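You operate a simulated robot arm through the tools that you are given. There is no shell and no other tool. Be economical: measure what you need, move in short steps, check, and stop when the job is done.

The job below is to be done with a simulated two-armed robot. You get a single attempt, and the scene is never put back.

## Task
Put the cloth from the bench top on top of the brown box on the bench top. Put the 120 sanding block from the bench top on the desk top. Take the battery from the top of the work table and put it on the counter top. Put the cup from the top of the work table on the mat on the cargo rack. Put the wedge on the top of the work table away on the rack shelf. Stack the 50 W bulb from the middle shelf of the right bay on top of the 70 W bulb. Put the small block on the mat on the cargo rack. Put the bag on the cooler lid top away on the front of the work tray. Turn the cooler dial to 40. Close the counter door. Pick up the tube that says "seal" from the main shelf of the steel rack with one hand, pass it to the other hand and put it on the bottom shelf of the steel rack. Put the 3 fitting from the main shelf of the steel rack on top of the carton there and the 5 fitting on the desk top. Do these in any order. Set down upright: sanding block, battery, cup, fitting.
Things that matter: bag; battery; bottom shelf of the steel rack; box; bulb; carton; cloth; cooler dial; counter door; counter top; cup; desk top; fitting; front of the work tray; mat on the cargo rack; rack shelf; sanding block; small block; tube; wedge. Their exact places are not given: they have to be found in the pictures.

The check looks at the end state, three seconds after you hand in, the way a careful person would. Anything else that was tipped, shoved, dropped, spilled or broken makes it a failure. Lids that push on must go on centred and level and be pressed home; caps that screw on are set level and turned clockwise until they are tight. Flat cloth is picked up by pressing the open fingertips on it (5 to 10 N) and closing them slowly along it; thin cloth reads only 2 to 8 mm in the jaws.

## Robot
Two 7-joint arms with two-finger grippers on one trunk, on a base that drives. Base frame: it is fixed to the floor where the robot stands at the start and does not move with it; the origin is under the middle of the robot, x ahead of it, y to its left, z up; the surface under the hand at the start is at about z = 920. Readings come in mm, degrees, newtons and seconds.
The left shoulder is at the start at [60, 179, 1227], the right one opposite. With the tool pointing down near the work surface each hand reaches from about 220 to 660 mm from the robot's upright axis, wherever it stands, measured 20 degrees to its own side. Places, roughly: bag [-500, 6000, 750]; battery [3250, 5500, 1000]; bottom shelf of the steel rack [4100, 4400, 100]; box [750, -250, 1000]; bulb [-1000, 750, 1250]; carton [4000, 3750, 750]; cloth (4x5x4 cm) [500, 100, 900]; cooler dial [-700, 5900, 800]; counter door [1000, 5500, 500]; counter top (49x19 cm) [560, 5740, 900]; cup (7x7x9 cm) [3200, 5700, 900]; desk top (49x15 cm) [680, 3980, 820]; fitting [4250, 3750, 750]; front of the work tray (15x34 cm) [540, 1460, 920]; mat on the cargo rack (15x30 cm) [-1100, 5400, 800]; rack shelf [-1100, 0, 800]; sanding block [500, 250, 1000]; small block (8x5x4 cm) [-800, 700, 800]; tube [4000, 4500, 750]; wedge (11x5x5 cm) [2500, 5600, 900]. Payload 1.96 kg a hand.
Tool frame (each hand has its own): the origin (TCP) lies between the finger pads and is the grasp point; the fingertips stand 20 mm ahead of it; z points along the fingers, y is the line along which they close. Largest opening 72 mm; the body of the gripper starts 38 mm behind the TCP.
Orientation is told as [roll, pitch, yaw] about the base's x, y, z axes, in that order, counted from this pose: with the fingers straight down and closing along the base's y, the tool's x points along the base's -x, its y along +y and its z along -z.

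## Interface
- The arms move only by the tool send_rows. It takes "left_motion", "right_motion" or both (then of equal length, played together; a hand with none holds still); each is a list of rows, each a list of 3 entries, a list of its own where there are three numbers: the shift along the tool's x, y, z in mm, then the turn, a rotation vector about the tool's x, y, z in degrees, then the opening, from 0 (shut) to 1 (fully open). In form: [[[x, y, z], [wx, wy, wz], grip], ...]. A call has 1 to 10 rows; each row is the pose to reach, as a shift and turn from the pose commanded when the call began, along the tool's axes at that moment. Each row takes 0.2 s and may step no farther than 50 mm and 8.6 degrees from the row before; otherwise, or with a gripper value out of range, the whole call is refused. Where a pose cannot be reached the arm comes as near as it can. A force on the tool above 40 N (or 10 N above the force at the start of the call, whichever is more), or a blocked arm, ends the call early, and 0.2 s more pass. The fingers move at their own pace (about 153 mm/s each) and stop on an object; they squeeze with about 35 N. The grip force told is the motor's: it shows also when the fingers shut on nothing. Time passes only in rows, and 0.2 s behind the last, so rows that repeat a pose let the fingers close. The reply holds the time, the measured pose of the TCP, the force on the tool along the base axes, the opening and the grip force, in the units named above and with some noise, with the torque about the TCP (base axes, N m) and any sound that the robot's microphone picked up.
- Cameras (640 x 400 px; columns grow to the right, rows downward): "scene" is now at [18.4, 12.7, 1775.5]; the picture's right is [0.16, -0.99, 0.00], its down [-0.74, -0.12, -0.66] and it looks along [0.65, 0.11, -0.75] (base axes); focal length 254 px, centre (320, 200). "left" rides on the left gripper at [71, -19, -82] in its tool frame; the picture's right is [0.26, 0.97, 0.00], its down [-0.67, 0.18, -0.72] and it looks along [-0.69, 0.19, 0.70] (tool axes); focal length 280 px, centre (320, 200). "right" rides on the right gripper at [71, 19, -82] in its tool frame; the picture's right is [-0.26, 0.97, 0.00], its down [-0.67, -0.18, -0.72] and it looks along [-0.69, -0.19, 0.70] (tool axes); focal length 280 px, centre (320, 200).
- capture(camera): a new picture of that camera. The clock stands still meanwhile.
- move_column(by): slides the trunk up (or, below 0, down) by that many mm; the arms and the scene camera ride with it, the base frame stays. It gives what a move gives, with no picture.
- roll_base(legs): drives the robot by 1 to 6 legs, each [ahead, left, turn to the left] in mm, mm and degrees, along the robot's own axes; the way and the turn of a leg run together, so that a leg with both is an arc; at most 1500 mm and 180 degrees a leg. The arms and the cameras ride along, it lands a little off, and it stops where it bumps. It gives what a move gives.
- aim_head(pan, tilt): turns the head with the scene camera to pan (to the left, within 86 degrees either way) and tilt (down, from -29 to 69), counted from straight ahead of the robot. It gives what a move gives.
- probe_pixels(camera, pixels): there is no depth. For up to 12 entries [column, row, z] of the newest picture of that camera ("zoom" is the newest enlarged one), the place [x, y] in the base frame at which the ray of that pixel passes the height z, good to about 2 mm. The clock stands still meanwhile.
- enlarge(camera, box): a new picture of the part [left, top, right, bottom] of that camera's present view, enlarged. The clock stands still meanwhile.
- close_job(): hands the job in; it is judged then, once.

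Keep the steps short. Do not move on a guess: measure, check each grasp and each placing, and mend mistakes. In all there are 385 turns and 370 pictures (those below and enlarged ones count). Leave the grippers open and the arms clear of the work at the hand-in unless told otherwise, and finish with a single line.

The tools are called after "Emit:" by a JSON object that holds its "fn" and its "kwargs". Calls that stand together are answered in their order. send_rows: Moves the arms, as the interface text tells. Its arguments: {"type":"object","properties":{"left_motion":{"type":"array","items":{"type":"array"}},"right_motion":{"type":"array","items":{"type":"array"}}},"required":[]} The other tools are called the same way: move_column (by) slides the trunk up or down; roll_base (legs) drives the base; aim_head (pan, tilt) turns the head that bears the scene camera; capture (camera) takes a picture; probe_pixels (camera, pixels) gives the place at which the rays of pixels pass given heights; enlarge (camera, box) takes an enlarged picture of a part of a camera's view; close_job () hands the job in.

At the start:

```text
clock: 0.0
left_tcp_pos: [337.2, 217.0, 1167.6]
left_tcp_rot: [0.1, -0.1, 0.0]
left_force: [0.1, -0.6, 0.7]
left_moment: [0.0, 0.0, 0.03]
left_gripper_width: 72.0
left_grip_force: 0.1
right_tcp_pos: [526.8, -69.6, 1165.8]
right_tcp_rot: [-0.1, 0.0, -0.1]
right_force: [-0.4, -0.7, 0.0]
right_moment: [0.02, 0.01, -0.01]
right_gripper_width: 72.0
right_grip_force: 0.1
trunk travel left (down, up): [-872.0, 118.0]
robot x, y, heading: [-0.6, 0.3, -0.0]
head pan, tilt: [9.5, 49.0]
```

scene: 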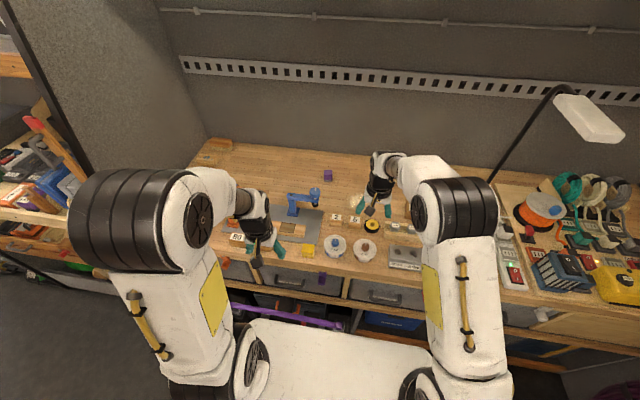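
right: 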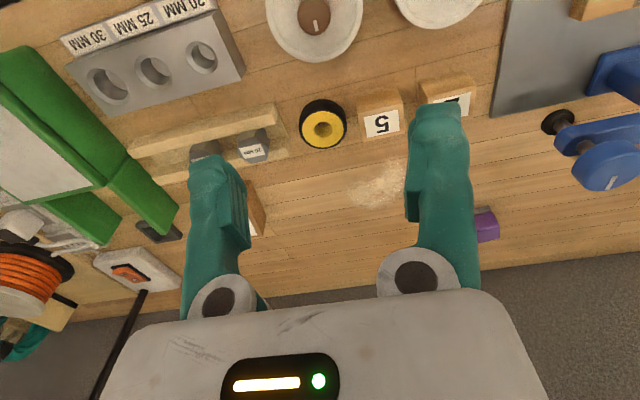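
left: 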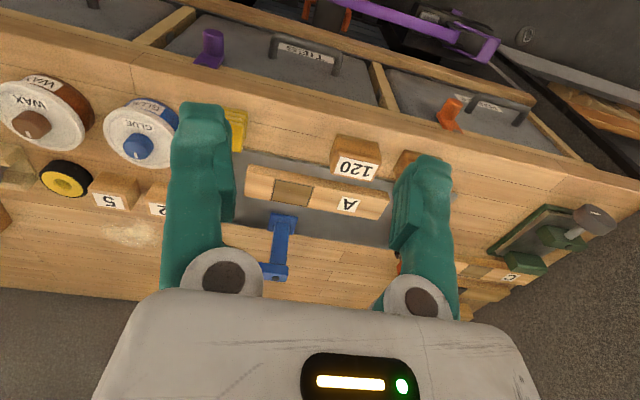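

The bench is ahead with the 120 block, and a yellow piece that is possibly the cloth. I'll enlarge the bench view for detail.

Emit:
{"fn": "enlarge", "kwargs": {"camera": "scene", "box": [180, 130, 420, 280]}}

Emit:
{"fn": "enlarge", "kwargs": {"camera": "scene", "box": [400, 130, 640, 300]}}

Emit:
{"fn": "enlarge", "kwargs": {"camera": "left", "box": [160, 60, 480, 260]}}

```text
2.67 times, centred on (300, 205) of scene
```

zoom: 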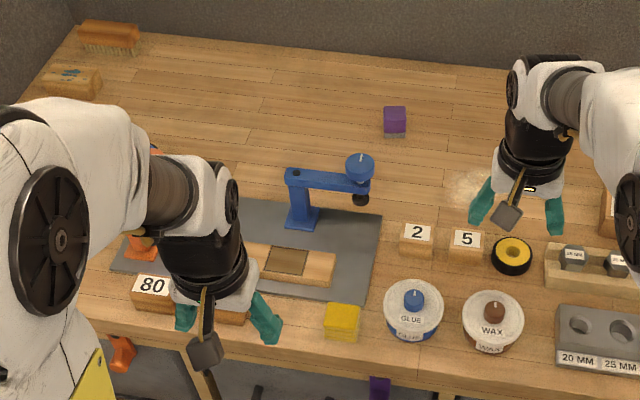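

```text
2.35 times, centred on (520, 215) of scene
```

zoom: 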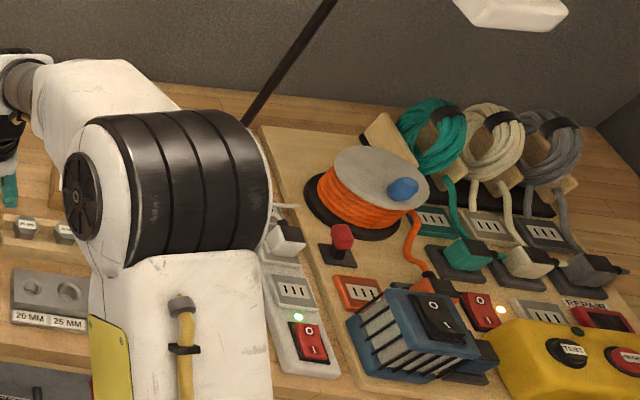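

```text
2.00 times, centred on (320, 160) of left
```

zoom: 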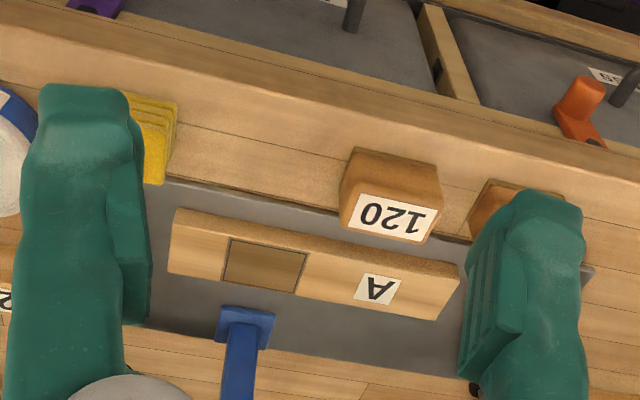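

Yellow folded stack is the cloth. The box is hidden by the right arm, so I'll pull the right hand back and then look.

Emit:
{"fn": "send_rows", "kwargs": {"right_motion": [[[40, -30, 0], [0, 0, 0], 1], [[80, -60, 0], [0, 0, 0], 1], [[120, -90, 0], [0, 0, 0], 1], [[160, -120, 0], [0, 0, 0], 1], [[197, -147, 0], [0, 0, 0], 1]]}}

Emit:
{"fn": "aim_head", "kwargs": {"pan": -10, "tilt": 49}}

Emit:
{"fn": "capture", "kwargs": {"camera": "scene"}}

Emit:
{"fn": "capture", "kwargs": {"camera": "right"}}

```text
clock: 1.2
left_tcp_pos: [337.2, 215.9, 1168.5]
left_tcp_rot: [0.0, 0.0, 0.0]
left_force: [0.1, 0.3, 0.2]
left_moment: [0.02, -0.05, -0.01]
left_gripper_width: 72.0
left_grip_force: 0.0
right_tcp_pos: [327.9, -216.8, 1166.3]
right_tcp_rot: [0.0, -0.1, 0.0]
right_force: [-0.6, 0.5, 0.5]
right_moment: [-0.04, -0.04, -0.01]
right_gripper_width: 72.1
right_grip_force: 0.1
trunk travel left (down, up): [-872.0, 118.0]
robot x, y, heading: [0.8, 4.8, -0.1]
head pan, tilt: [9.5, 49.0]
```

```text
clock: 2.0
left_tcp_pos: [338.2, 217.3, 1168.1]
left_tcp_rot: [0.0, 0.0, 0.0]
left_force: [0.3, 1.0, 0.3]
left_moment: [-0.02, -0.02, -0.02]
left_gripper_width: 72.3
left_grip_force: 0.1
right_tcp_pos: [330.6, -215.3, 1165.4]
right_tcp_rot: [0.0, 0.0, 0.0]
right_force: [0.7, 0.4, -0.2]
right_moment: [0.03, -0.01, 0.01]
right_gripper_width: 72.0
right_grip_force: 0.0
trunk travel left (down, up): [-872.0, 118.0]
robot x, y, heading: [-4.4, -2.5, -0.3]
head pan, tilt: [-10.0, 49.0]
```

```text
363 pictures are left
```

scene: 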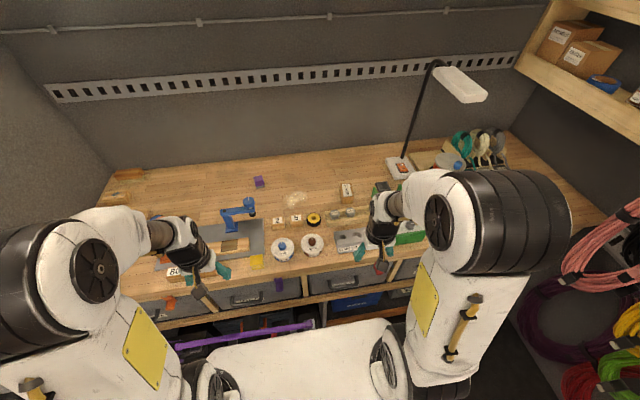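

```text
362 pictures are left
```

right: 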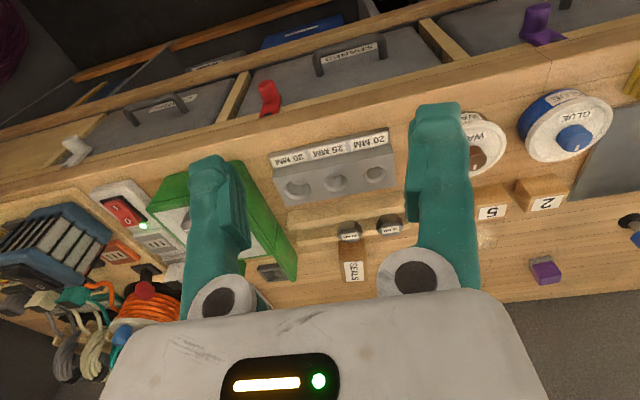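

The brown "SEALS" box is at scene (346,190). I'll enlarge it for measuring.

Emit:
{"fn": "enlarge", "kwargs": {"camera": "scene", "box": [200, 160, 400, 285]}}

Emit:
{"fn": "enlarge", "kwargs": {"camera": "right", "box": [240, 160, 480, 310]}}

```text
3.20 times, centred on (300, 222) of scene
```

zoom: 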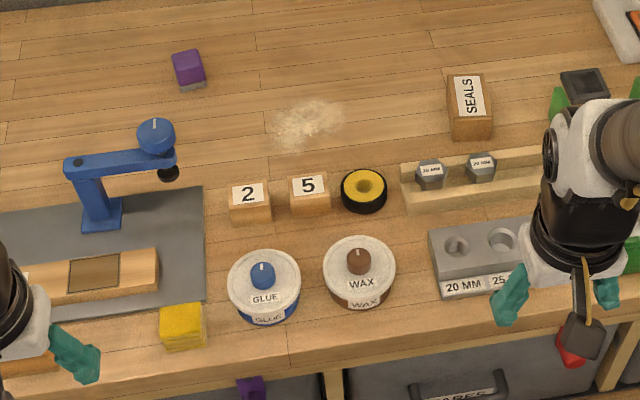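

```text
2.67 times, centred on (360, 235) of right
```

zoom: 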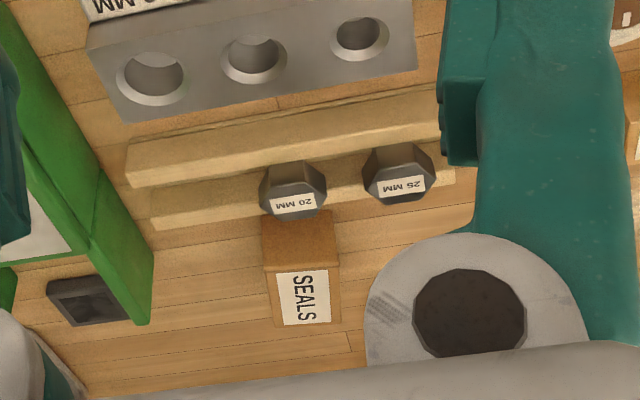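

Measuring the cloth and box corners.

Emit:
{"fn": "probe_pixels", "kwargs": {"camera": "scene", "pixels": [[342.2, 203.8, 920], [354.1, 202.8, 920], [339.7, 183.4, 960], [351.6, 182.8, 960], [353.8, 196.6, 960], [341.6, 197.2, 960], [250.9, 270, 920], [264.4, 268.8, 920], [250, 256.3, 940], [263.4, 254.7, 940], [264.4, 264.7, 940], [250.9, 266.3, 940]]}}

Emit:
{"fn": "probe_pixels", "kwargs": {"camera": "zoom", "pixels": [[268, 210, 920], [334, 210, 920], [263, 268, 950], [338, 263, 950], [276, 325, 950], [340, 322, 950]]}}

```text
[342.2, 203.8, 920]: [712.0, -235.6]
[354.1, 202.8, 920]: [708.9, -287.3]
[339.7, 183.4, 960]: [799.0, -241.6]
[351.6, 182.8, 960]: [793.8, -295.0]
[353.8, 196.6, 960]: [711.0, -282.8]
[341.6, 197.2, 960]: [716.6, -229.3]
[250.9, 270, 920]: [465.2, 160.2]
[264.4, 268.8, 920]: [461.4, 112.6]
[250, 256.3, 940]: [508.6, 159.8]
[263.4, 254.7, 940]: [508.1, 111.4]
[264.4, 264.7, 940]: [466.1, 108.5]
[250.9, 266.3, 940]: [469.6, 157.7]
```

```text
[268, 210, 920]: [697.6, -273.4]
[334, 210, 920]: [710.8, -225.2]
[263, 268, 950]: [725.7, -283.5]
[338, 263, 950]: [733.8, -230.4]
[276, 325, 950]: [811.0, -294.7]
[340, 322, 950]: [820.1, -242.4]
```

Now I measure the 120 block from the left hand camera.

Emit:
{"fn": "enlarge", "kwargs": {"camera": "left", "box": [200, 80, 440, 230]}}

Emit:
{"fn": "aim_head", "kwargs": {"pan": 20, "tilt": 55}}

Emit:
{"fn": "capture", "kwargs": {"camera": "scene"}}

```text
2.67 times, centred on (320, 155) of left
```

zoom: 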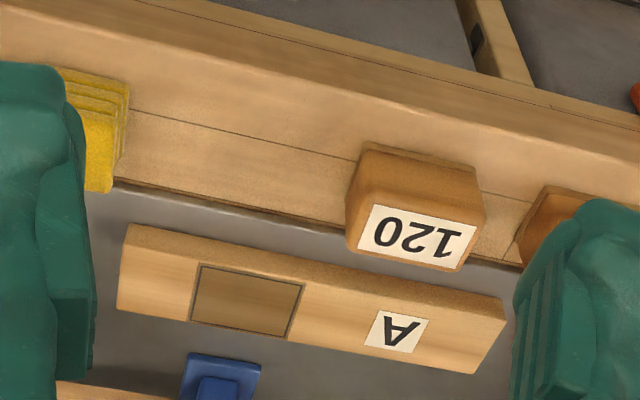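

```text
clock: 3.0
left_tcp_pos: [338.1, 216.3, 1167.3]
left_tcp_rot: [0.0, -0.1, 0.0]
left_force: [-0.3, 0.5, -0.3]
left_moment: [0.03, 0.02, -0.01]
left_gripper_width: 72.1
left_grip_force: 0.1
right_tcp_pos: [330.7, -216.2, 1165.3]
right_tcp_rot: [0.0, 0.0, 0.0]
right_force: [0.2, -0.7, 0.2]
right_moment: [0.0, 0.03, 0.01]
right_gripper_width: 71.9
right_grip_force: 0.1
trunk travel left (down, up): [-872.0, 118.0]
robot x, y, heading: [0.1, -0.6, -0.1]
head pan, tilt: [20.0, 55.0]
```

```text
358 pictures are left
```

scene: 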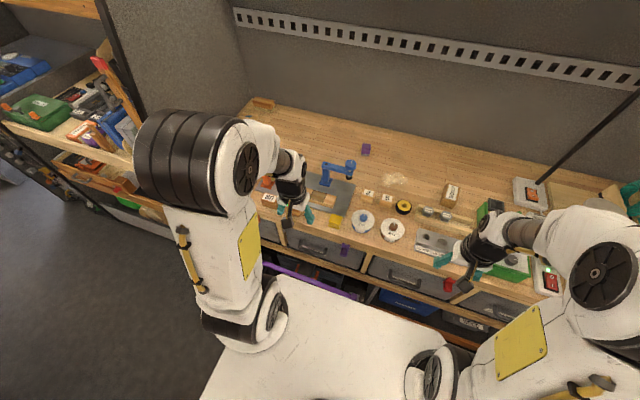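

Emit:
{"fn": "probe_pixels", "kwargs": {"camera": "zoom", "pixels": [[363, 143, 920], [476, 166, 920], [372, 204, 960], [478, 226, 960], [347, 250, 960], [460, 271, 960], [70, 68, 920], [128, 82, 920], [116, 118, 945], [83, 188, 945], [109, 192, 945]]}}

```text
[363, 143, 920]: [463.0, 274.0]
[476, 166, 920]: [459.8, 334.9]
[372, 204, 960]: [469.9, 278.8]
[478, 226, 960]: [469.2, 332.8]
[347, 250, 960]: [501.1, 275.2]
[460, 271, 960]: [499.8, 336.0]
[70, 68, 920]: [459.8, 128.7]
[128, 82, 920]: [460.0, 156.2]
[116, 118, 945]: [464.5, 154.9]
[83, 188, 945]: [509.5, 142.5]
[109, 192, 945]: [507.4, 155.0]
```

120 block: centre about (481,305), 40×60, top about 960. Cloth: centre about (486,135). I'll move the left hand above the block.

Emit:
{"fn": "send_rows", "kwargs": {"left_motion": [[[-36, 22, 20], [0, 0, 0], 1], [[-72, 44, 40], [0, 0, 0], 1], [[-108, 66, 60], [0, 0, 0], 1], [[-143, 88, 87], [0, 0, 0], 1], [[-143, 88, 127], [0, 0, 0], 1]]}}

Emit:
{"fn": "capture", "kwargs": {"camera": "left"}}

```text
clock: 4.2
left_tcp_pos: [482.6, 304.6, 1039.2]
left_tcp_rot: [0.0, 0.0, 0.0]
left_force: [-0.7, -0.2, 0.1]
left_moment: [0.02, -0.02, -0.01]
left_gripper_width: 72.1
left_grip_force: 0.1
right_tcp_pos: [330.9, -215.6, 1164.8]
right_tcp_rot: [0.1, -0.1, 0.0]
right_force: [0.3, -0.2, 0.2]
right_moment: [0.03, -0.01, 0.02]
right_gripper_width: 72.0
right_grip_force: 0.0
trunk travel left (down, up): [-872.0, 118.0]
robot x, y, heading: [1.7, 0.0, -0.0]
head pan, tilt: [20.0, 55.0]
```

```text
357 pictures are left
```

left: 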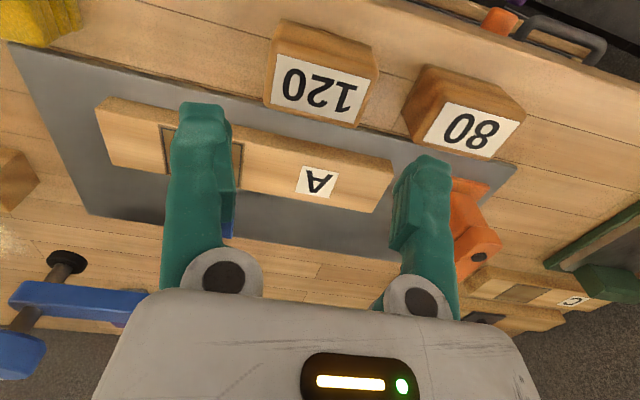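

The block projects centred under the hand (expected at (320,77)). Lowering to z=945.

Emit:
{"fn": "send_rows", "kwargs": {"left_motion": [[[1, 0, 40], [0, 0, 0], 1], [[1, 0, 75], [0, 0, 0], 1], [[1, 0, 94], [0, 0, 0], 1], [[1, 0, 94], [0, 0, 0], 0], [[1, 0, 94], [0, 0, 0], 0], [[1, 0, 94], [0, 0, 0], 0]]}}

```text
clock: 5.0
left_tcp_pos: [481.8, 303.8, 953.3]
left_tcp_rot: [0.0, -0.2, -0.1]
left_force: [-4.1, -2.6, 9.6]
left_moment: [0.04, -0.06, 0.0]
left_gripper_width: 70.3
left_grip_force: 34.4
right_tcp_pos: [327.8, -217.3, 1165.7]
right_tcp_rot: [0.0, -0.2, 0.0]
right_force: [-0.1, 0.2, -0.5]
right_moment: [0.0, -0.01, -0.05]
right_gripper_width: 71.8
right_grip_force: 0.0
trunk travel left (down, up): [-872.0, 118.0]
robot x, y, heading: [-0.1, 0.0, 0.1]
head pan, tilt: [20.0, 55.0]
stopped in row 4 (left hand): the force on the tool passed its limit at 48 N (the readings are from after the stop); the commanded pose is now the measured one
```

It stopped at z=953 with an upward force. Looking before anything else.

Emit:
{"fn": "capture", "kwargs": {"camera": "left"}}

Emit:
{"fn": "enlarge", "kwargs": {"camera": "scene", "box": [240, 150, 400, 250]}}

```text
356 pictures are left
```

left: 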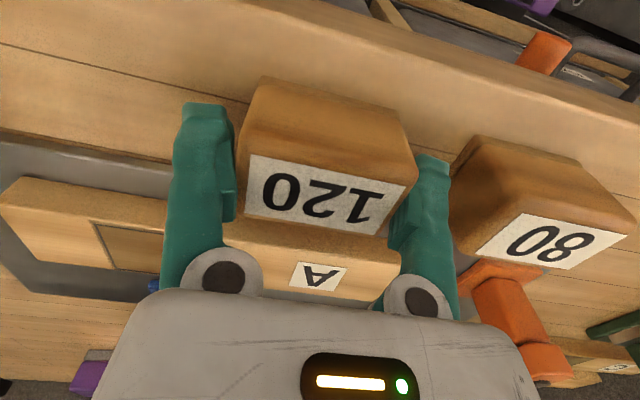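

```text
4.00 times, centred on (320, 200) of scene
```

zoom: 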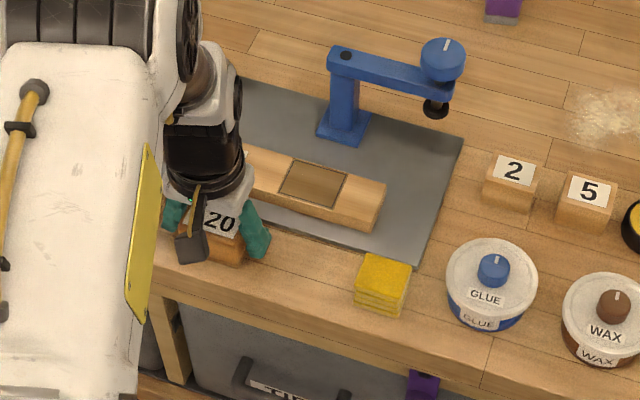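

Fingers straddle the block properly; the tips touched the bench (surface slightly higher than thought). Closing here.

Emit:
{"fn": "send_rows", "kwargs": {"left_motion": [[[0, 0, -1], [0, 0, 0], 0], [[0, 0, -1], [0, 0, 0], 0], [[0, 0, -1], [0, 0, 0], 0], [[0, 0, -1], [0, 0, 0], 0]]}}

```text
clock: 6.0
left_tcp_pos: [482.6, 306.1, 953.9]
left_tcp_rot: [0.0, -0.2, 0.0]
left_force: [0.3, 0.1, 0.2]
left_moment: [0.04, -0.02, -0.01]
left_gripper_width: 70.2
left_grip_force: 35.4
right_tcp_pos: [330.0, -215.9, 1165.0]
right_tcp_rot: [0.0, 0.1, 0.0]
right_force: [-0.8, 0.5, 0.0]
right_moment: [-0.01, -0.05, 0.01]
right_gripper_width: 72.4
right_grip_force: 0.0
trunk travel left (down, up): [-872.0, 118.0]
robot x, y, heading: [-1.1, -1.7, -0.2]
head pan, tilt: [20.0, 55.0]
```

Width 70.2, force 35 N; test lifting.

Emit:
{"fn": "send_rows", "kwargs": {"left_motion": [[[0, 0, -20], [0, 0, 0], 0], [[0, 0, -50], [0, 0, 0], 0]]}}

Emit:
{"fn": "capture", "kwargs": {"camera": "left"}}

```text
clock: 6.6
left_tcp_pos: [482.1, 305.3, 1004.3]
left_tcp_rot: [0.1, -0.2, 0.0]
left_force: [0.8, -0.1, -0.4]
left_moment: [-0.02, -0.01, 0.02]
left_gripper_width: 0.0
left_grip_force: 29.2
right_tcp_pos: [330.2, -216.8, 1166.1]
right_tcp_rot: [0.0, 0.0, 0.1]
right_force: [0.5, -0.8, 0.0]
right_moment: [-0.03, -0.04, -0.02]
right_gripper_width: 72.1
right_grip_force: 0.0
trunk travel left (down, up): [-872.0, 118.0]
robot x, y, heading: [2.2, -2.2, -0.0]
head pan, tilt: [20.0, 55.0]
```

```text
354 pictures are left
```

left: 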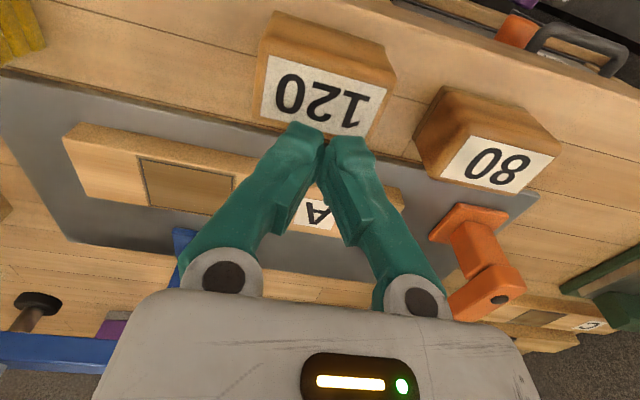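

It slipped out: the block is too wide along y. I'll measure the block and plank gap again, to grip along x instead.

Emit:
{"fn": "send_rows", "kwargs": {"left_motion": [[[0, 0, -50], [0, 0, 0], 0.5], [[40, 0, -80], [0, 0, 0], 1]]}}

Emit:
{"fn": "enlarge", "kwargs": {"camera": "left", "box": [160, 20, 480, 220]}}

```text
clock: 7.2
left_tcp_pos: [438.9, 303.0, 1085.2]
left_tcp_rot: [0.0, -0.3, 0.0]
left_force: [0.7, -0.5, 0.6]
left_moment: [0.01, -0.04, -0.03]
left_gripper_width: 71.9
left_grip_force: 0.0
right_tcp_pos: [327.4, -216.2, 1167.2]
right_tcp_rot: [0.0, -0.1, 0.0]
right_force: [-0.4, 0.2, 0.1]
right_moment: [0.01, -0.04, -0.01]
right_gripper_width: 71.9
right_grip_force: 0.0
trunk travel left (down, up): [-872.0, 118.0]
robot x, y, heading: [-2.6, 0.8, 0.0]
head pan, tilt: [20.0, 55.0]
```

```text
2.00 times, centred on (320, 120) of left
```

zoom: 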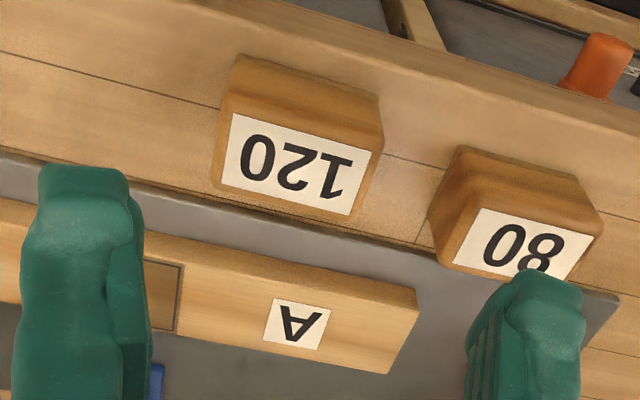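

Emit:
{"fn": "probe_pixels", "kwargs": {"camera": "zoom", "pixels": [[238, 58, 920], [379, 95, 920], [225, 112, 965], [381, 152, 965], [212, 183, 965], [357, 221, 965], [225, 112, 955], [381, 152, 955], [212, 183, 955], [357, 221, 955], [130, 230, 940], [418, 292, 940]]}}

```text
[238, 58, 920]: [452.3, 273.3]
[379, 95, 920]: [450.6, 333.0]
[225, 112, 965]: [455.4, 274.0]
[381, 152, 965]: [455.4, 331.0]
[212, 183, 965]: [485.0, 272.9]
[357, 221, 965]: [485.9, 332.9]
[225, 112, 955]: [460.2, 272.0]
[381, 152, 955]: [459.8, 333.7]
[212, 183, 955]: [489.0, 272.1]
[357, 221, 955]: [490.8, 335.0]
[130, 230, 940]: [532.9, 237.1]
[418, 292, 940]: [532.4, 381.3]
```

I'll rotate the left hand 90° to grip the block along its 40 mm side.

Emit:
{"fn": "send_rows", "kwargs": {"left_motion": [[[0, 0, 0], [0, 0, -8.5], 1], [[0, 0, 0], [0, 0, -17], 1], [[0, 0, 0], [0, 0, -25.5], 1], [[0, 0, 0], [0, 0, -34], 1], [[0, 0, 0], [0, 0, -42.5], 1], [[0, 0, 0], [0, 0, -51], 1], [[0, 0, 0], [0, 0, -59.5], 1], [[0, 0, 0], [0, 0, -68], 1], [[0, 0, 0], [0, 0, -76.5], 1], [[0, 0, 0], [0, 0, -85], 1]]}}

```text
clock: 9.4
left_tcp_pos: [442.5, 304.5, 1083.5]
left_tcp_rot: [-0.3, 0.1, 85.3]
left_force: [-0.3, 0.7, -1.3]
left_moment: [0.01, 0.0, 0.0]
left_gripper_width: 72.0
left_grip_force: 0.0
right_tcp_pos: [329.7, -216.3, 1165.3]
right_tcp_rot: [0.0, 0.0, 0.0]
right_force: [-0.4, 0.4, -0.3]
right_moment: [-0.02, -0.02, -0.03]
right_gripper_width: 71.8
right_grip_force: 0.1
trunk travel left (down, up): [-872.0, 118.0]
robot x, y, heading: [4.1, 2.8, 0.1]
head pan, tilt: [20.0, 55.0]
```

Emit:
{"fn": "send_rows", "kwargs": {"left_motion": [[[-2, -16, 20], [0, 0, -4.7], 1], [[-2, -32, 40], [0, 0, -4.7], 1], [[-2, -32, 50], [0, 0, -4.7], 1]]}}

Emit:
{"fn": "capture", "kwargs": {"camera": "left"}}

```text
clock: 10.2
left_tcp_pos: [475.6, 304.1, 1034.7]
left_tcp_rot: [-0.2, -0.1, 89.7]
left_force: [0.6, 0.0, 0.6]
left_moment: [0.0, 0.01, -0.01]
left_gripper_width: 72.1
left_grip_force: 0.0
right_tcp_pos: [330.6, -217.7, 1166.5]
right_tcp_rot: [0.0, 0.0, 0.1]
right_force: [-0.1, 0.1, -0.2]
right_moment: [0.0, 0.01, -0.01]
right_gripper_width: 71.9
right_grip_force: 0.0
trunk travel left (down, up): [-872.0, 118.0]
robot x, y, heading: [-0.4, 3.1, 0.1]
head pan, tilt: [20.0, 55.0]
```

```text
352 pictures are left
```

left: 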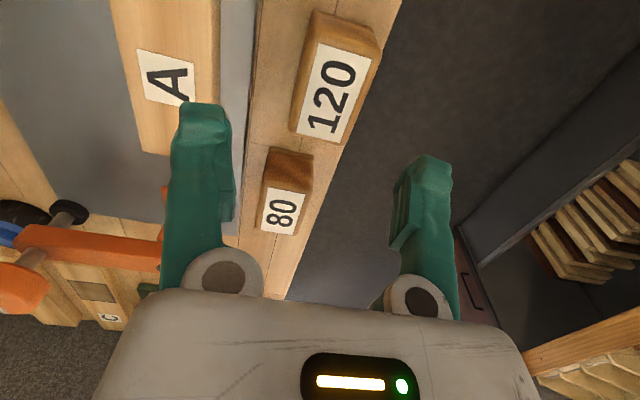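

Block centre is ~9 mm nearer than the hand; shifting and lowering.

Emit:
{"fn": "send_rows", "kwargs": {"left_motion": [[[0, 8.5, 40], [0, 0, 0], 1], [[0, 8.5, 78], [0, 0, 0], 1], [[0, 8.5, 78], [0, 0, 0], 0.9]]}}

Emit:
{"fn": "capture", "kwargs": {"camera": "left"}}

```text
clock: 11.0
left_tcp_pos: [465.8, 304.7, 955.7]
left_tcp_rot: [-0.3, 0.1, 89.6]
left_force: [0.4, 0.0, 0.1]
left_moment: [-0.03, 0.01, -0.02]
left_gripper_width: 64.8
left_grip_force: 0.0
right_tcp_pos: [329.3, -216.4, 1166.2]
right_tcp_rot: [0.0, 0.0, 0.0]
right_force: [-0.3, 0.3, 0.8]
right_moment: [0.01, -0.04, 0.01]
right_gripper_width: 72.0
right_grip_force: 0.1
trunk travel left (down, up): [-872.0, 118.0]
robot x, y, heading: [2.1, 2.7, -0.2]
head pan, tilt: [20.0, 55.0]
```

```text
351 pictures are left
```

left: 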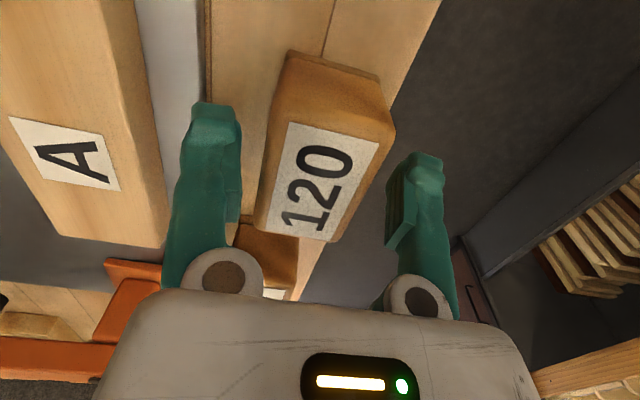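

Well centred; lower 8 mm more and close.

Emit:
{"fn": "send_rows", "kwargs": {"left_motion": [[[0, 0, 4], [0, 0, 0], 0.9], [[0, 0, 8], [0, 0, 0], 0.9], [[0, 0, 8], [0, 0, 0], 0], [[0, 0, 8], [0, 0, 0], 0], [[0, 0, 8], [0, 0, 0], 0]]}}

```text
clock: 12.2
left_tcp_pos: [466.4, 304.9, 947.8]
left_tcp_rot: [-0.3, 0.0, 89.7]
left_force: [1.3, 1.0, 2.1]
left_moment: [0.05, 0.03, -0.04]
left_gripper_width: 39.1
left_grip_force: 35.4
right_tcp_pos: [330.6, -216.3, 1165.6]
right_tcp_rot: [-0.1, 0.0, 0.0]
right_force: [-0.4, -0.8, -0.1]
right_moment: [0.01, -0.01, 0.0]
right_gripper_width: 72.1
right_grip_force: 0.0
trunk travel left (down, up): [-872.0, 118.0]
robot x, y, heading: [1.6, -3.0, 0.0]
head pan, tilt: [20.0, 55.0]
```

Gripped at 39 mm. Lifting, and pulling back.

Emit:
{"fn": "send_rows", "kwargs": {"left_motion": [[[0, 0, -40], [0, 0, 0], 0], [[0, 0, -85], [0, 0, 0], 0], [[0, 20, -130], [0, 0, 0], 0], [[-40, 45, -165], [0, 0, 0], 0], [[-80, 70, -190], [0, 0, 0], 0], [[-110, 100, -210], [0, 0, 0], 0]]}}

Emit:
{"fn": "capture", "kwargs": {"camera": "left"}}

Emit:
{"fn": "roll_base", "kwargs": {"legs": [[0, 120, 0]]}}

```text
refused: row 4 steps farther than a row can; nothing moved
```

```text
350 pictures are left
```

left: 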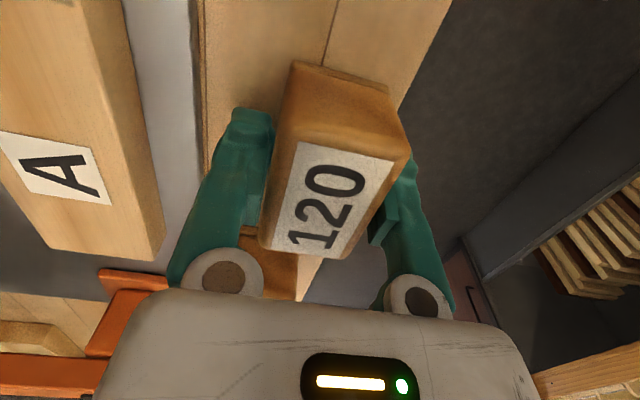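

```text
clock: 13.4
left_tcp_pos: [466.1, 423.8, 947.6]
left_tcp_rot: [-0.1, 0.0, 89.5]
left_force: [-0.2, -2.0, 4.0]
left_moment: [-0.23, 0.11, 0.02]
left_gripper_width: 38.6
left_grip_force: 34.7
right_tcp_pos: [331.0, -96.0, 1164.9]
right_tcp_rot: [-0.1, 0.1, -0.1]
right_force: [0.2, -0.8, -0.1]
right_moment: [0.0, 0.01, 0.0]
right_gripper_width: 71.8
right_grip_force: 0.0
trunk travel left (down, up): [-872.0, 118.0]
robot x, y, heading: [-1.1, 119.6, 0.2]
head pan, tilt: [20.0, 55.0]
```

The lift was refused, yet the base rolled: the block was dragged sideways. I must see whether the 80 block was pushed.

Emit:
{"fn": "capture", "kwargs": {"camera": "left"}}

Emit:
{"fn": "aim_head", "kwargs": {"pan": 30, "tilt": 50}}

Emit:
{"fn": "capture", "kwargs": {"camera": "scene"}}

```text
349 pictures are left
```

left: 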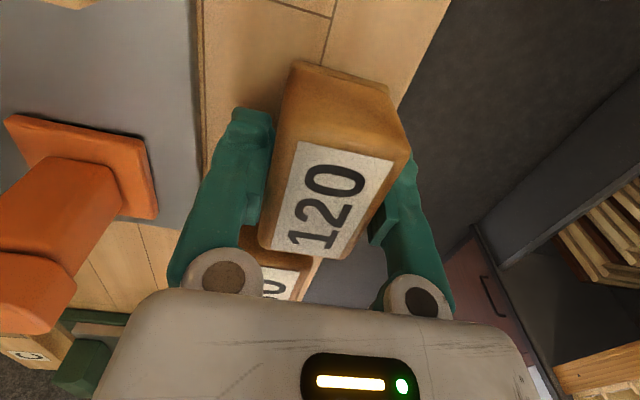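

```text
clock: 14.2
left_tcp_pos: [467.2, 422.5, 947.1]
left_tcp_rot: [-0.2, 0.1, 89.7]
left_force: [0.8, -0.1, 2.0]
left_moment: [0.02, 0.09, -0.02]
left_gripper_width: 38.8
left_grip_force: 34.8
right_tcp_pos: [329.9, -95.6, 1165.1]
right_tcp_rot: [0.0, 0.1, 0.0]
right_force: [-1.0, -0.8, 0.0]
right_moment: [-0.04, 0.0, 0.0]
right_gripper_width: 72.0
right_grip_force: 0.1
trunk travel left (down, up): [-872.0, 118.0]
robot x, y, heading: [0.7, 120.0, -0.0]
head pan, tilt: [30.0, 50.0]
```

```text
348 pictures are left
```

scene: 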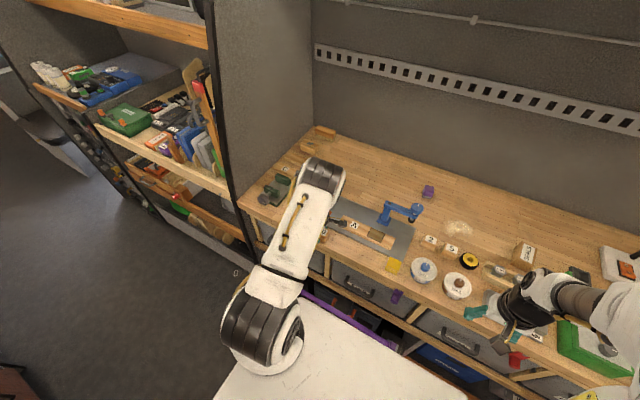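

The 80 block has been shoved about 80 mm left; it stood originally with its front edge at x≈463, y≈377–439 (calculated from my earlier picture). First lift the 120 clear.

Emit:
{"fn": "send_rows", "kwargs": {"left_motion": [[[0, 0, -40], [0, 0, 0], 0], [[0, 0, -85], [0, 0, 0], 0], [[0, 0, -130], [0, 0, 0], 0], [[20, 0, -170], [0, 0, 0], 0]]}}

Emit:
{"fn": "capture", "kwargs": {"camera": "left"}}

Emit:
{"fn": "capture", "kwargs": {"camera": "scene"}}

```text
clock: 15.2
left_tcp_pos: [465.3, 402.4, 1117.3]
left_tcp_rot: [-0.2, -0.1, 89.7]
left_force: [-0.4, 0.3, -0.8]
left_moment: [0.01, -0.04, 0.01]
left_gripper_width: 38.6
left_grip_force: 35.1
right_tcp_pos: [329.5, -97.2, 1166.4]
right_tcp_rot: [0.1, 0.1, 0.0]
right_force: [0.3, 0.6, 1.3]
right_moment: [0.03, 0.0, 0.03]
right_gripper_width: 72.1
right_grip_force: 0.2
trunk travel left (down, up): [-872.0, 118.0]
robot x, y, heading: [3.9, 122.7, 0.4]
head pan, tilt: [30.0, 50.0]
```

```text
347 pictures are left
```

left: 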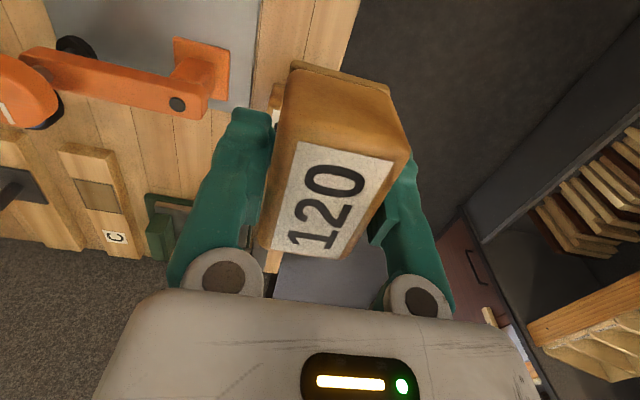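

```text
346 pictures are left
```

scene: 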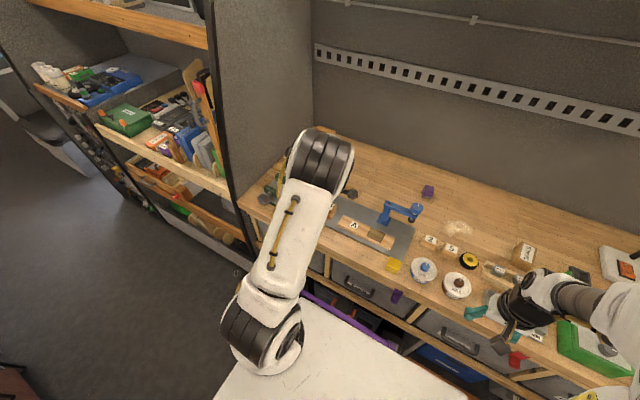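

The held block blocks the view. I'll put the 120 back down at its old place (467,300), repair the 80 block, then take the 120 again.

Emit:
{"fn": "send_rows", "kwargs": {"left_motion": [[[45, 0, 0], [0, 0, 0], 0], [[90, 0, 10], [0, 0, 0], 0], [[102, 0, 50], [0, 0, 0], 0], [[102, 0, 100], [0, 0, 0], 0], [[102, 0, 140], [0, 0, 0], 0], [[102, 0, 164], [0, 0, 0], 0], [[102, 0, 169], [0, 0, 0], 0]]}}

```text
clock: 16.8
left_tcp_pos: [465.5, 300.7, 948.9]
left_tcp_rot: [-0.2, -0.1, 89.8]
left_force: [-0.6, 0.4, -1.4]
left_moment: [0.01, 0.01, -0.03]
left_gripper_width: 38.6
left_grip_force: 34.9
right_tcp_pos: [329.7, -95.9, 1166.3]
right_tcp_rot: [0.0, 0.0, -0.1]
right_force: [0.1, -0.1, 0.1]
right_moment: [-0.02, -0.01, 0.03]
right_gripper_width: 72.0
right_grip_force: 0.0
trunk travel left (down, up): [-872.0, 118.0]
robot x, y, heading: [0.5, 119.8, -0.1]
head pan, tilt: [30.0, 50.0]
```

Lower the last mm until touching, release and rise.

Emit:
{"fn": "send_rows", "kwargs": {"left_motion": [[[0, 0, 2], [0, 0, 0], 0], [[0, 0, 2], [0, 0, 0], 0.9], [[0, 0, 2], [0, 0, 0], 0.9], [[0, 0, -40], [0, 0, 0], 0.9], [[0, 0, -80], [0, 0, 0], 1], [[-30, 0, -115], [0, 0, 0], 1], [[-75, 0, -115], [0, 0, 0], 1], [[-120, 0, -115], [0, 0, 0], 1]]}}

Emit:
{"fn": "capture", "kwargs": {"camera": "left"}}

```text
clock: 18.6
left_tcp_pos: [466.3, 422.5, 1063.7]
left_tcp_rot: [-0.1, 0.1, 89.6]
left_force: [0.4, 0.3, 0.4]
left_moment: [0.0, -0.03, -0.01]
left_gripper_width: 72.0
left_grip_force: 0.0
right_tcp_pos: [331.6, -95.7, 1165.7]
right_tcp_rot: [-0.1, 0.0, 0.1]
right_force: [0.3, -0.1, -0.2]
right_moment: [-0.01, 0.02, -0.04]
right_gripper_width: 72.1
right_grip_force: 0.0
trunk travel left (down, up): [-872.0, 118.0]
robot x, y, heading: [0.1, 117.1, -0.3]
head pan, tilt: [30.0, 50.0]
```

```text
345 pictures are left
```

left: 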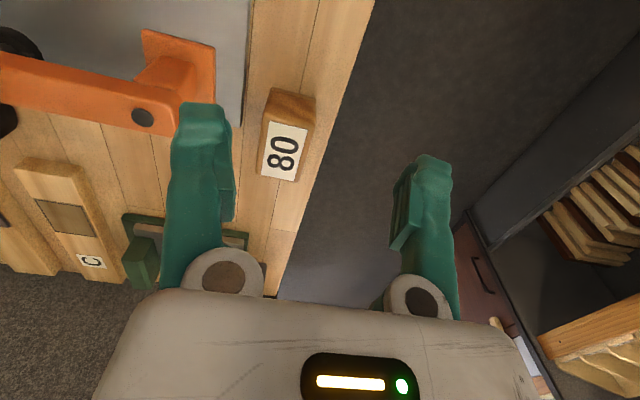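

Emit:
{"fn": "probe_pixels", "kwargs": {"camera": "left", "pixels": [[269, 121, 960], [309, 128, 960], [297, 182, 960], [261, 174, 960], [284, 151, 960], [271, 88, 920], [316, 95, 920]]}}

```text
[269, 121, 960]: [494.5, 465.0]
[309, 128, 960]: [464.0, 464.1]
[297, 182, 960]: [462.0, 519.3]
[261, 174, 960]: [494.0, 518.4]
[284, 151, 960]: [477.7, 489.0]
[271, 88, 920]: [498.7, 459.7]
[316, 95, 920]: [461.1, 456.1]
```

80 block is now at (478,490), still square. Going over it and gripping along x.

Emit:
{"fn": "send_rows", "kwargs": {"left_motion": [[[-40, -7, 10], [0, 0, 0], 1], [[-67, -12, 40], [0, 0, 0], 1], [[-67, -12, 80], [0, 0, 0], 1], [[-67, -12, 116], [0, 0, 0], 1], [[-67, -12, 116], [0, 0, 0], 0], [[-67, -12, 116], [0, 0, 0], 0], [[-67, -12, 116], [0, 0, 0], 0]]}}

Emit:
{"fn": "capture", "kwargs": {"camera": "left"}}

```text
clock: 20.1
left_tcp_pos: [477.7, 488.2, 946.3]
left_tcp_rot: [-0.1, 0.1, 89.6]
left_force: [-0.4, -0.2, -0.4]
left_moment: [0.01, 0.02, -0.02]
left_gripper_width: 38.7
left_grip_force: 35.2
right_tcp_pos: [329.5, -96.1, 1166.1]
right_tcp_rot: [0.0, 0.0, 0.0]
right_force: [0.7, -0.9, -0.5]
right_moment: [0.01, 0.0, 0.01]
right_gripper_width: 72.1
right_grip_force: 0.2
trunk travel left (down, up): [-872.0, 118.0]
robot x, y, heading: [1.8, 122.1, -0.1]
head pan, tilt: [30.0, 50.0]
```

```text
344 pictures are left
```

left: 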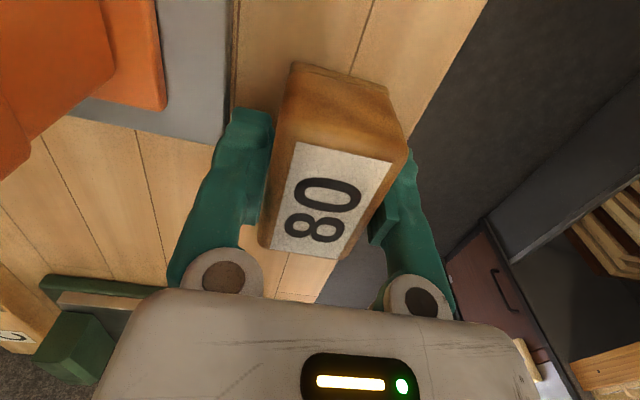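

Lift, carry back to (482,408), lower.

Emit:
{"fn": "send_rows", "kwargs": {"left_motion": [[[0, 0, -40], [0, 0, 0], 0], [[40, -2, -40], [0, 0, 0], 0], [[81, -5, -40], [0, 0, 0], 0], [[81, -5, -15], [0, 0, 0], 0], [[81, -5, 1], [0, 0, 0], 0], [[81, -5, 1], [0, 0, 0], 0.9], [[81, -5, 1], [0, 0, 0], 0.9], [[81, -5, -45], [0, 0, 0], 0.9], [[81, -5, -90], [0, 0, 0], 1]]}}

Emit:
{"fn": "capture", "kwargs": {"camera": "left"}}

```text
clock: 22.1
left_tcp_pos: [482.3, 406.3, 1039.3]
left_tcp_rot: [-0.2, 0.1, 89.7]
left_force: [0.4, 0.3, -0.2]
left_moment: [-0.01, -0.01, 0.01]
left_gripper_width: 72.1
left_grip_force: 0.1
right_tcp_pos: [329.9, -96.5, 1166.6]
right_tcp_rot: [0.1, 0.1, 0.0]
right_force: [-0.6, 0.2, 0.4]
right_moment: [-0.01, 0.01, 0.06]
right_gripper_width: 72.1
right_grip_force: 0.1
trunk travel left (down, up): [-872.0, 118.0]
robot x, y, heading: [-3.2, 120.4, 0.0]
head pan, tilt: [30.0, 50.0]
```

```text
343 pictures are left
```

left: 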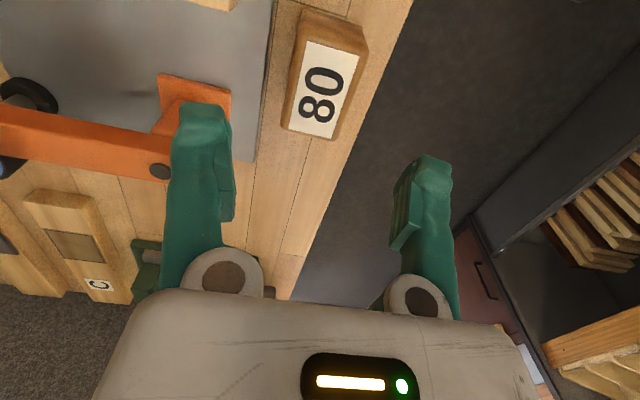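

80 block is back. Now re-grip the 120 at (466,300), then lift.

Emit:
{"fn": "send_rows", "kwargs": {"left_motion": [[[45, 8, -10], [0, 0, 0], 1], [[90, 16, -10], [0, 0, 0], 1], [[106, 16, 20], [0, 0, 0], 1], [[106, 16, 60], [0, 0, 0], 1], [[106, 16, 91], [0, 0, 0], 1], [[106, 16, 91], [0, 0, 0], 0], [[106, 16, 91], [0, 0, 0], 0], [[106, 16, 91], [0, 0, 0], 0]]}}

Emit:
{"fn": "capture", "kwargs": {"camera": "left"}}

```text
clock: 23.9
left_tcp_pos: [467.7, 301.2, 947.4]
left_tcp_rot: [-0.1, 0.1, 89.6]
left_force: [-0.1, -0.6, -0.3]
left_moment: [0.01, -0.01, 0.01]
left_gripper_width: 38.9
left_grip_force: 34.9
right_tcp_pos: [330.5, -95.8, 1165.7]
right_tcp_rot: [0.1, 0.0, 0.0]
right_force: [0.3, -1.1, 0.0]
right_moment: [-0.01, 0.02, -0.02]
right_gripper_width: 71.7
right_grip_force: 0.1
trunk travel left (down, up): [-872.0, 118.0]
robot x, y, heading: [-2.3, 117.4, -0.1]
head pan, tilt: [30.0, 50.0]
```

```text
342 pictures are left
```

left: 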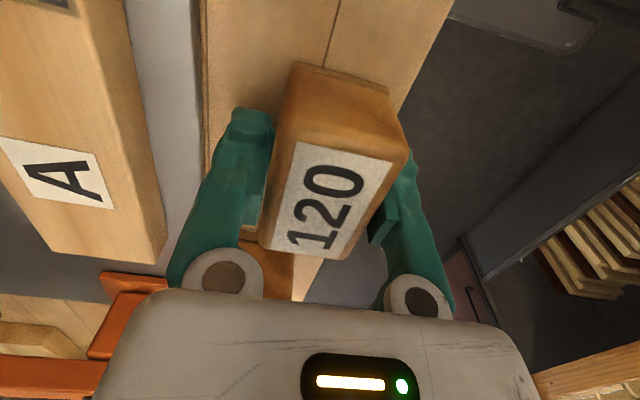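

Lift and retract with legal steps.

Emit:
{"fn": "send_rows", "kwargs": {"left_motion": [[[0, 0, -40], [0, 0, 0], 0], [[0, 0, -85], [0, 0, 0], 0], [[0, 0, -130], [0, 0, 0], 0], [[-20, 20, -165], [0, 0, 0], 0], [[-45, 50, -195], [0, 0, 0], 0], [[-70, 80, -215], [0, 0, 0], 0], [[-100, 110, -215], [0, 0, 0], 0]]}}

Emit:
{"fn": "aim_head", "kwargs": {"pan": 5, "tilt": 55}}

Emit:
{"fn": "capture", "kwargs": {"camera": "scene"}}

```text
clock: 25.6
left_tcp_pos: [357.1, 403.9, 1161.3]
left_tcp_rot: [-0.1, 0.1, 89.5]
left_force: [0.4, 0.2, -1.9]
left_moment: [-0.02, -0.01, 0.02]
left_gripper_width: 38.8
left_grip_force: 34.9
right_tcp_pos: [328.3, -95.3, 1165.8]
right_tcp_rot: [-0.2, 0.1, 0.0]
right_force: [-0.6, -0.1, -0.5]
right_moment: [-0.03, -0.01, 0.0]
right_gripper_width: 72.0
right_grip_force: 0.1
trunk travel left (down, up): [-872.0, 118.0]
robot x, y, heading: [-1.4, 119.6, -0.1]
head pan, tilt: [30.0, 50.0]
```

```text
clock: 26.4
left_tcp_pos: [358.5, 404.0, 1159.7]
left_tcp_rot: [-0.1, -0.1, 89.7]
left_force: [1.1, -0.9, -1.4]
left_moment: [-0.03, 0.01, -0.04]
left_gripper_width: 38.6
left_grip_force: 34.8
right_tcp_pos: [330.8, -96.3, 1166.0]
right_tcp_rot: [0.1, 0.0, 0.0]
right_force: [-0.7, 0.1, -0.1]
right_moment: [0.05, 0.02, 0.0]
right_gripper_width: 72.1
right_grip_force: 0.1
trunk travel left (down, up): [-872.0, 118.0]
robot x, y, heading: [-3.3, 120.3, 0.2]
head pan, tilt: [5.0, 55.0]
```

```text
341 pictures are left
```

scene: 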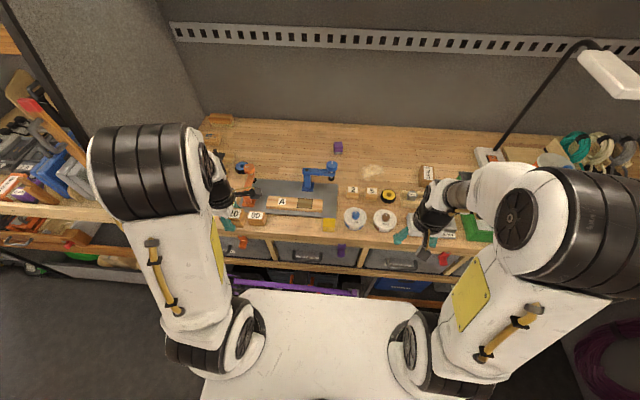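

I see two labelled blocks on the front edge; check.

Emit:
{"fn": "enlarge", "kwargs": {"camera": "scene", "box": [200, 140, 400, 265]}}

```text
3.20 times, centred on (300, 202) of scene
```

zoom: 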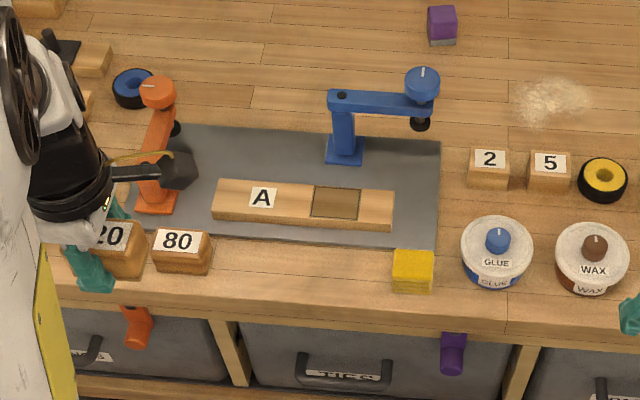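

Good. Measure the cloth again in this view, then approach with the right hand.

Emit:
{"fn": "probe_pixels", "kwargs": {"camera": "zoom", "pixels": [[392, 293, 920], [433, 294, 920], [394, 250, 945], [433, 250, 945], [434, 284, 945], [392, 282, 945]]}}

Emit:
{"fn": "send_rows", "kwargs": {"right_motion": [[[-30, 40, 0], [0, 0, 0], 1], [[-60, 80, 10], [0, 0, 0], 1], [[-90, 118, 20], [0, 0, 0], 1], [[-120, 156, 30], [0, 0, 0], 1], [[-145, 195, 50], [0, 0, 0], 1], [[-157, 231, 80], [0, 0, 0], 1], [[-157, 231, 110], [0, 0, 0], 1]]}}

Emit:
{"fn": "capture", "kwargs": {"camera": "right"}}

```text
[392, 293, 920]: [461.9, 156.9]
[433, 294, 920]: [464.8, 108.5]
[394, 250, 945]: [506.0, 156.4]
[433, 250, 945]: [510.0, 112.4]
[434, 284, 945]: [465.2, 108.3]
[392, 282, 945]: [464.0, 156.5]
```

```text
refused: row 2 steps farther than a row can; nothing moved
```

```text
339 pictures are left
```

right: 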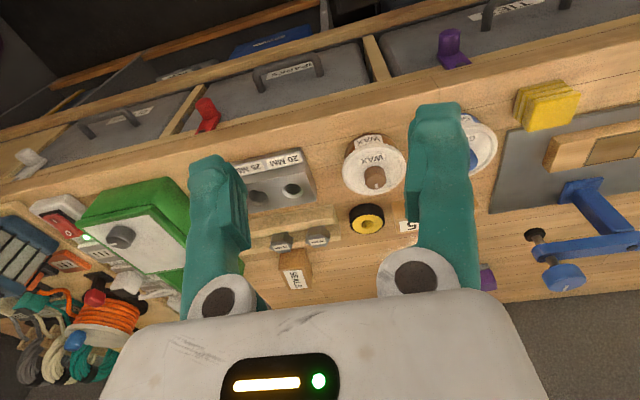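

Emit:
{"fn": "send_rows", "kwargs": {"right_motion": [[[-25, 36, 0], [0, 0, 0], 1], [[-50, 72, 5], [0, 0, 0], 1], [[-75, 108, 10], [0, 0, 0], 1], [[-100, 144, 20], [0, 0, 0], 1], [[-125, 178, 30], [0, 0, 0], 1], [[-145, 206, 50], [0, 0, 0], 1], [[-156, 229, 80], [0, 0, 0], 1], [[-156, 229, 120], [0, 0, 0], 1]]}}

Emit:
{"fn": "capture", "kwargs": {"camera": "right"}}

```text
clock: 28.2
left_tcp_pos: [358.9, 401.6, 1161.1]
left_tcp_rot: [-0.2, 0.1, 89.6]
left_force: [0.0, 0.2, -0.5]
left_moment: [-0.02, -0.01, 0.01]
left_gripper_width: 38.8
left_grip_force: 34.8
right_tcp_pos: [486.3, 133.5, 1045.6]
right_tcp_rot: [-0.1, 0.0, 0.0]
right_force: [0.3, 0.4, 0.0]
right_moment: [0.02, -0.01, 0.0]
right_gripper_width: 71.9
right_grip_force: 0.0
trunk travel left (down, up): [-872.0, 118.0]
robot x, y, heading: [2.7, 120.2, 0.2]
head pan, tilt: [5.0, 55.0]
```

```text
338 pictures are left
```

right: 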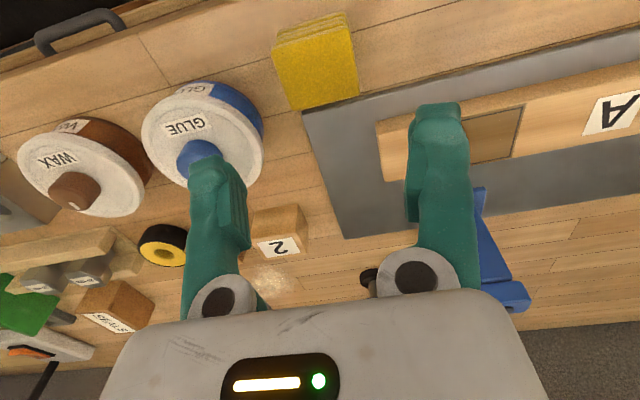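

Aligned. Lower to z≈943 with opening 0.9 and close.

Emit:
{"fn": "send_rows", "kwargs": {"right_motion": [[[0, 0, 45], [0, 0, 0], 0.9], [[0, 0, 80], [0, 0, 0], 0.9], [[0, 0, 102], [0, 0, 0], 0.9], [[0, 0, 102], [0, 0, 0], 0.5], [[0, 0, 102], [0, 0, 0], 0.3], [[0, 0, 102], [0, 0, 0], 0], [[0, 0, 102], [0, 0, 0], 0]]}}

Emit:
{"fn": "capture", "kwargs": {"camera": "right"}}

```text
clock: 29.8
left_tcp_pos: [357.4, 403.0, 1161.8]
left_tcp_rot: [-0.1, 0.1, 89.7]
left_force: [-0.4, 0.4, -1.5]
left_moment: [0.05, 0.0, -0.06]
left_gripper_width: 39.1
left_grip_force: 35.2
right_tcp_pos: [487.6, 133.1, 943.0]
right_tcp_rot: [-0.1, -0.1, 0.0]
right_force: [-0.9, 0.5, 3.4]
right_moment: [0.04, 0.1, 0.0]
right_gripper_width: 45.8
right_grip_force: 35.1
trunk travel left (down, up): [-872.0, 118.0]
robot x, y, heading: [5.3, 119.8, -0.2]
head pan, tilt: [5.0, 55.0]
```

```text
337 pictures are left
```

right: 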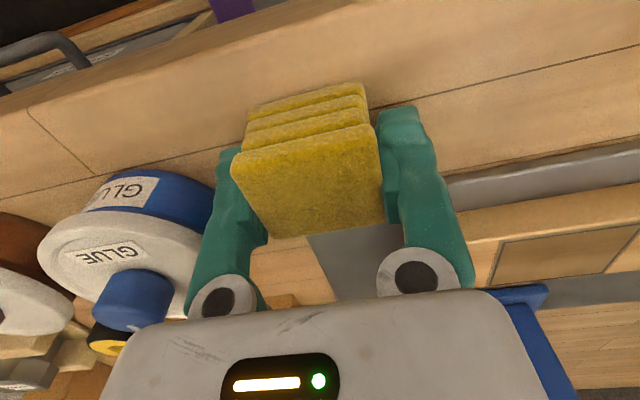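

Cloth gripped. Lift it straight up.

Emit:
{"fn": "send_rows", "kwargs": {"right_motion": [[[0, 0, -40], [0, 0, 0], 0], [[0, 0, -85], [0, 0, 0], 0], [[0, 0, -130], [0, 0, 0], 0], [[0, 0, -170], [0, 0, 0], 0]]}}

Emit:
{"fn": "capture", "kwargs": {"camera": "right"}}

```text
clock: 30.8
left_tcp_pos: [356.5, 404.5, 1161.8]
left_tcp_rot: [-0.2, 0.0, 89.7]
left_force: [0.3, -0.2, -0.4]
left_moment: [0.02, -0.02, 0.02]
left_gripper_width: 38.5
left_grip_force: 35.0
right_tcp_pos: [484.6, 133.6, 1113.7]
right_tcp_rot: [0.0, 0.0, 0.0]
right_force: [-0.2, 0.3, -0.2]
right_moment: [0.03, -0.01, 0.01]
right_gripper_width: 45.9
right_grip_force: 35.4
trunk travel left (down, up): [-872.0, 118.0]
robot x, y, heading: [0.3, 120.2, 0.0]
head pan, tilt: [5.0, 55.0]
```

```text
336 pictures are left
```

right: 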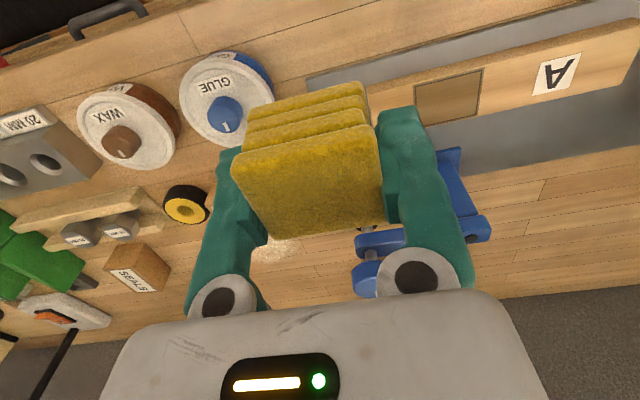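

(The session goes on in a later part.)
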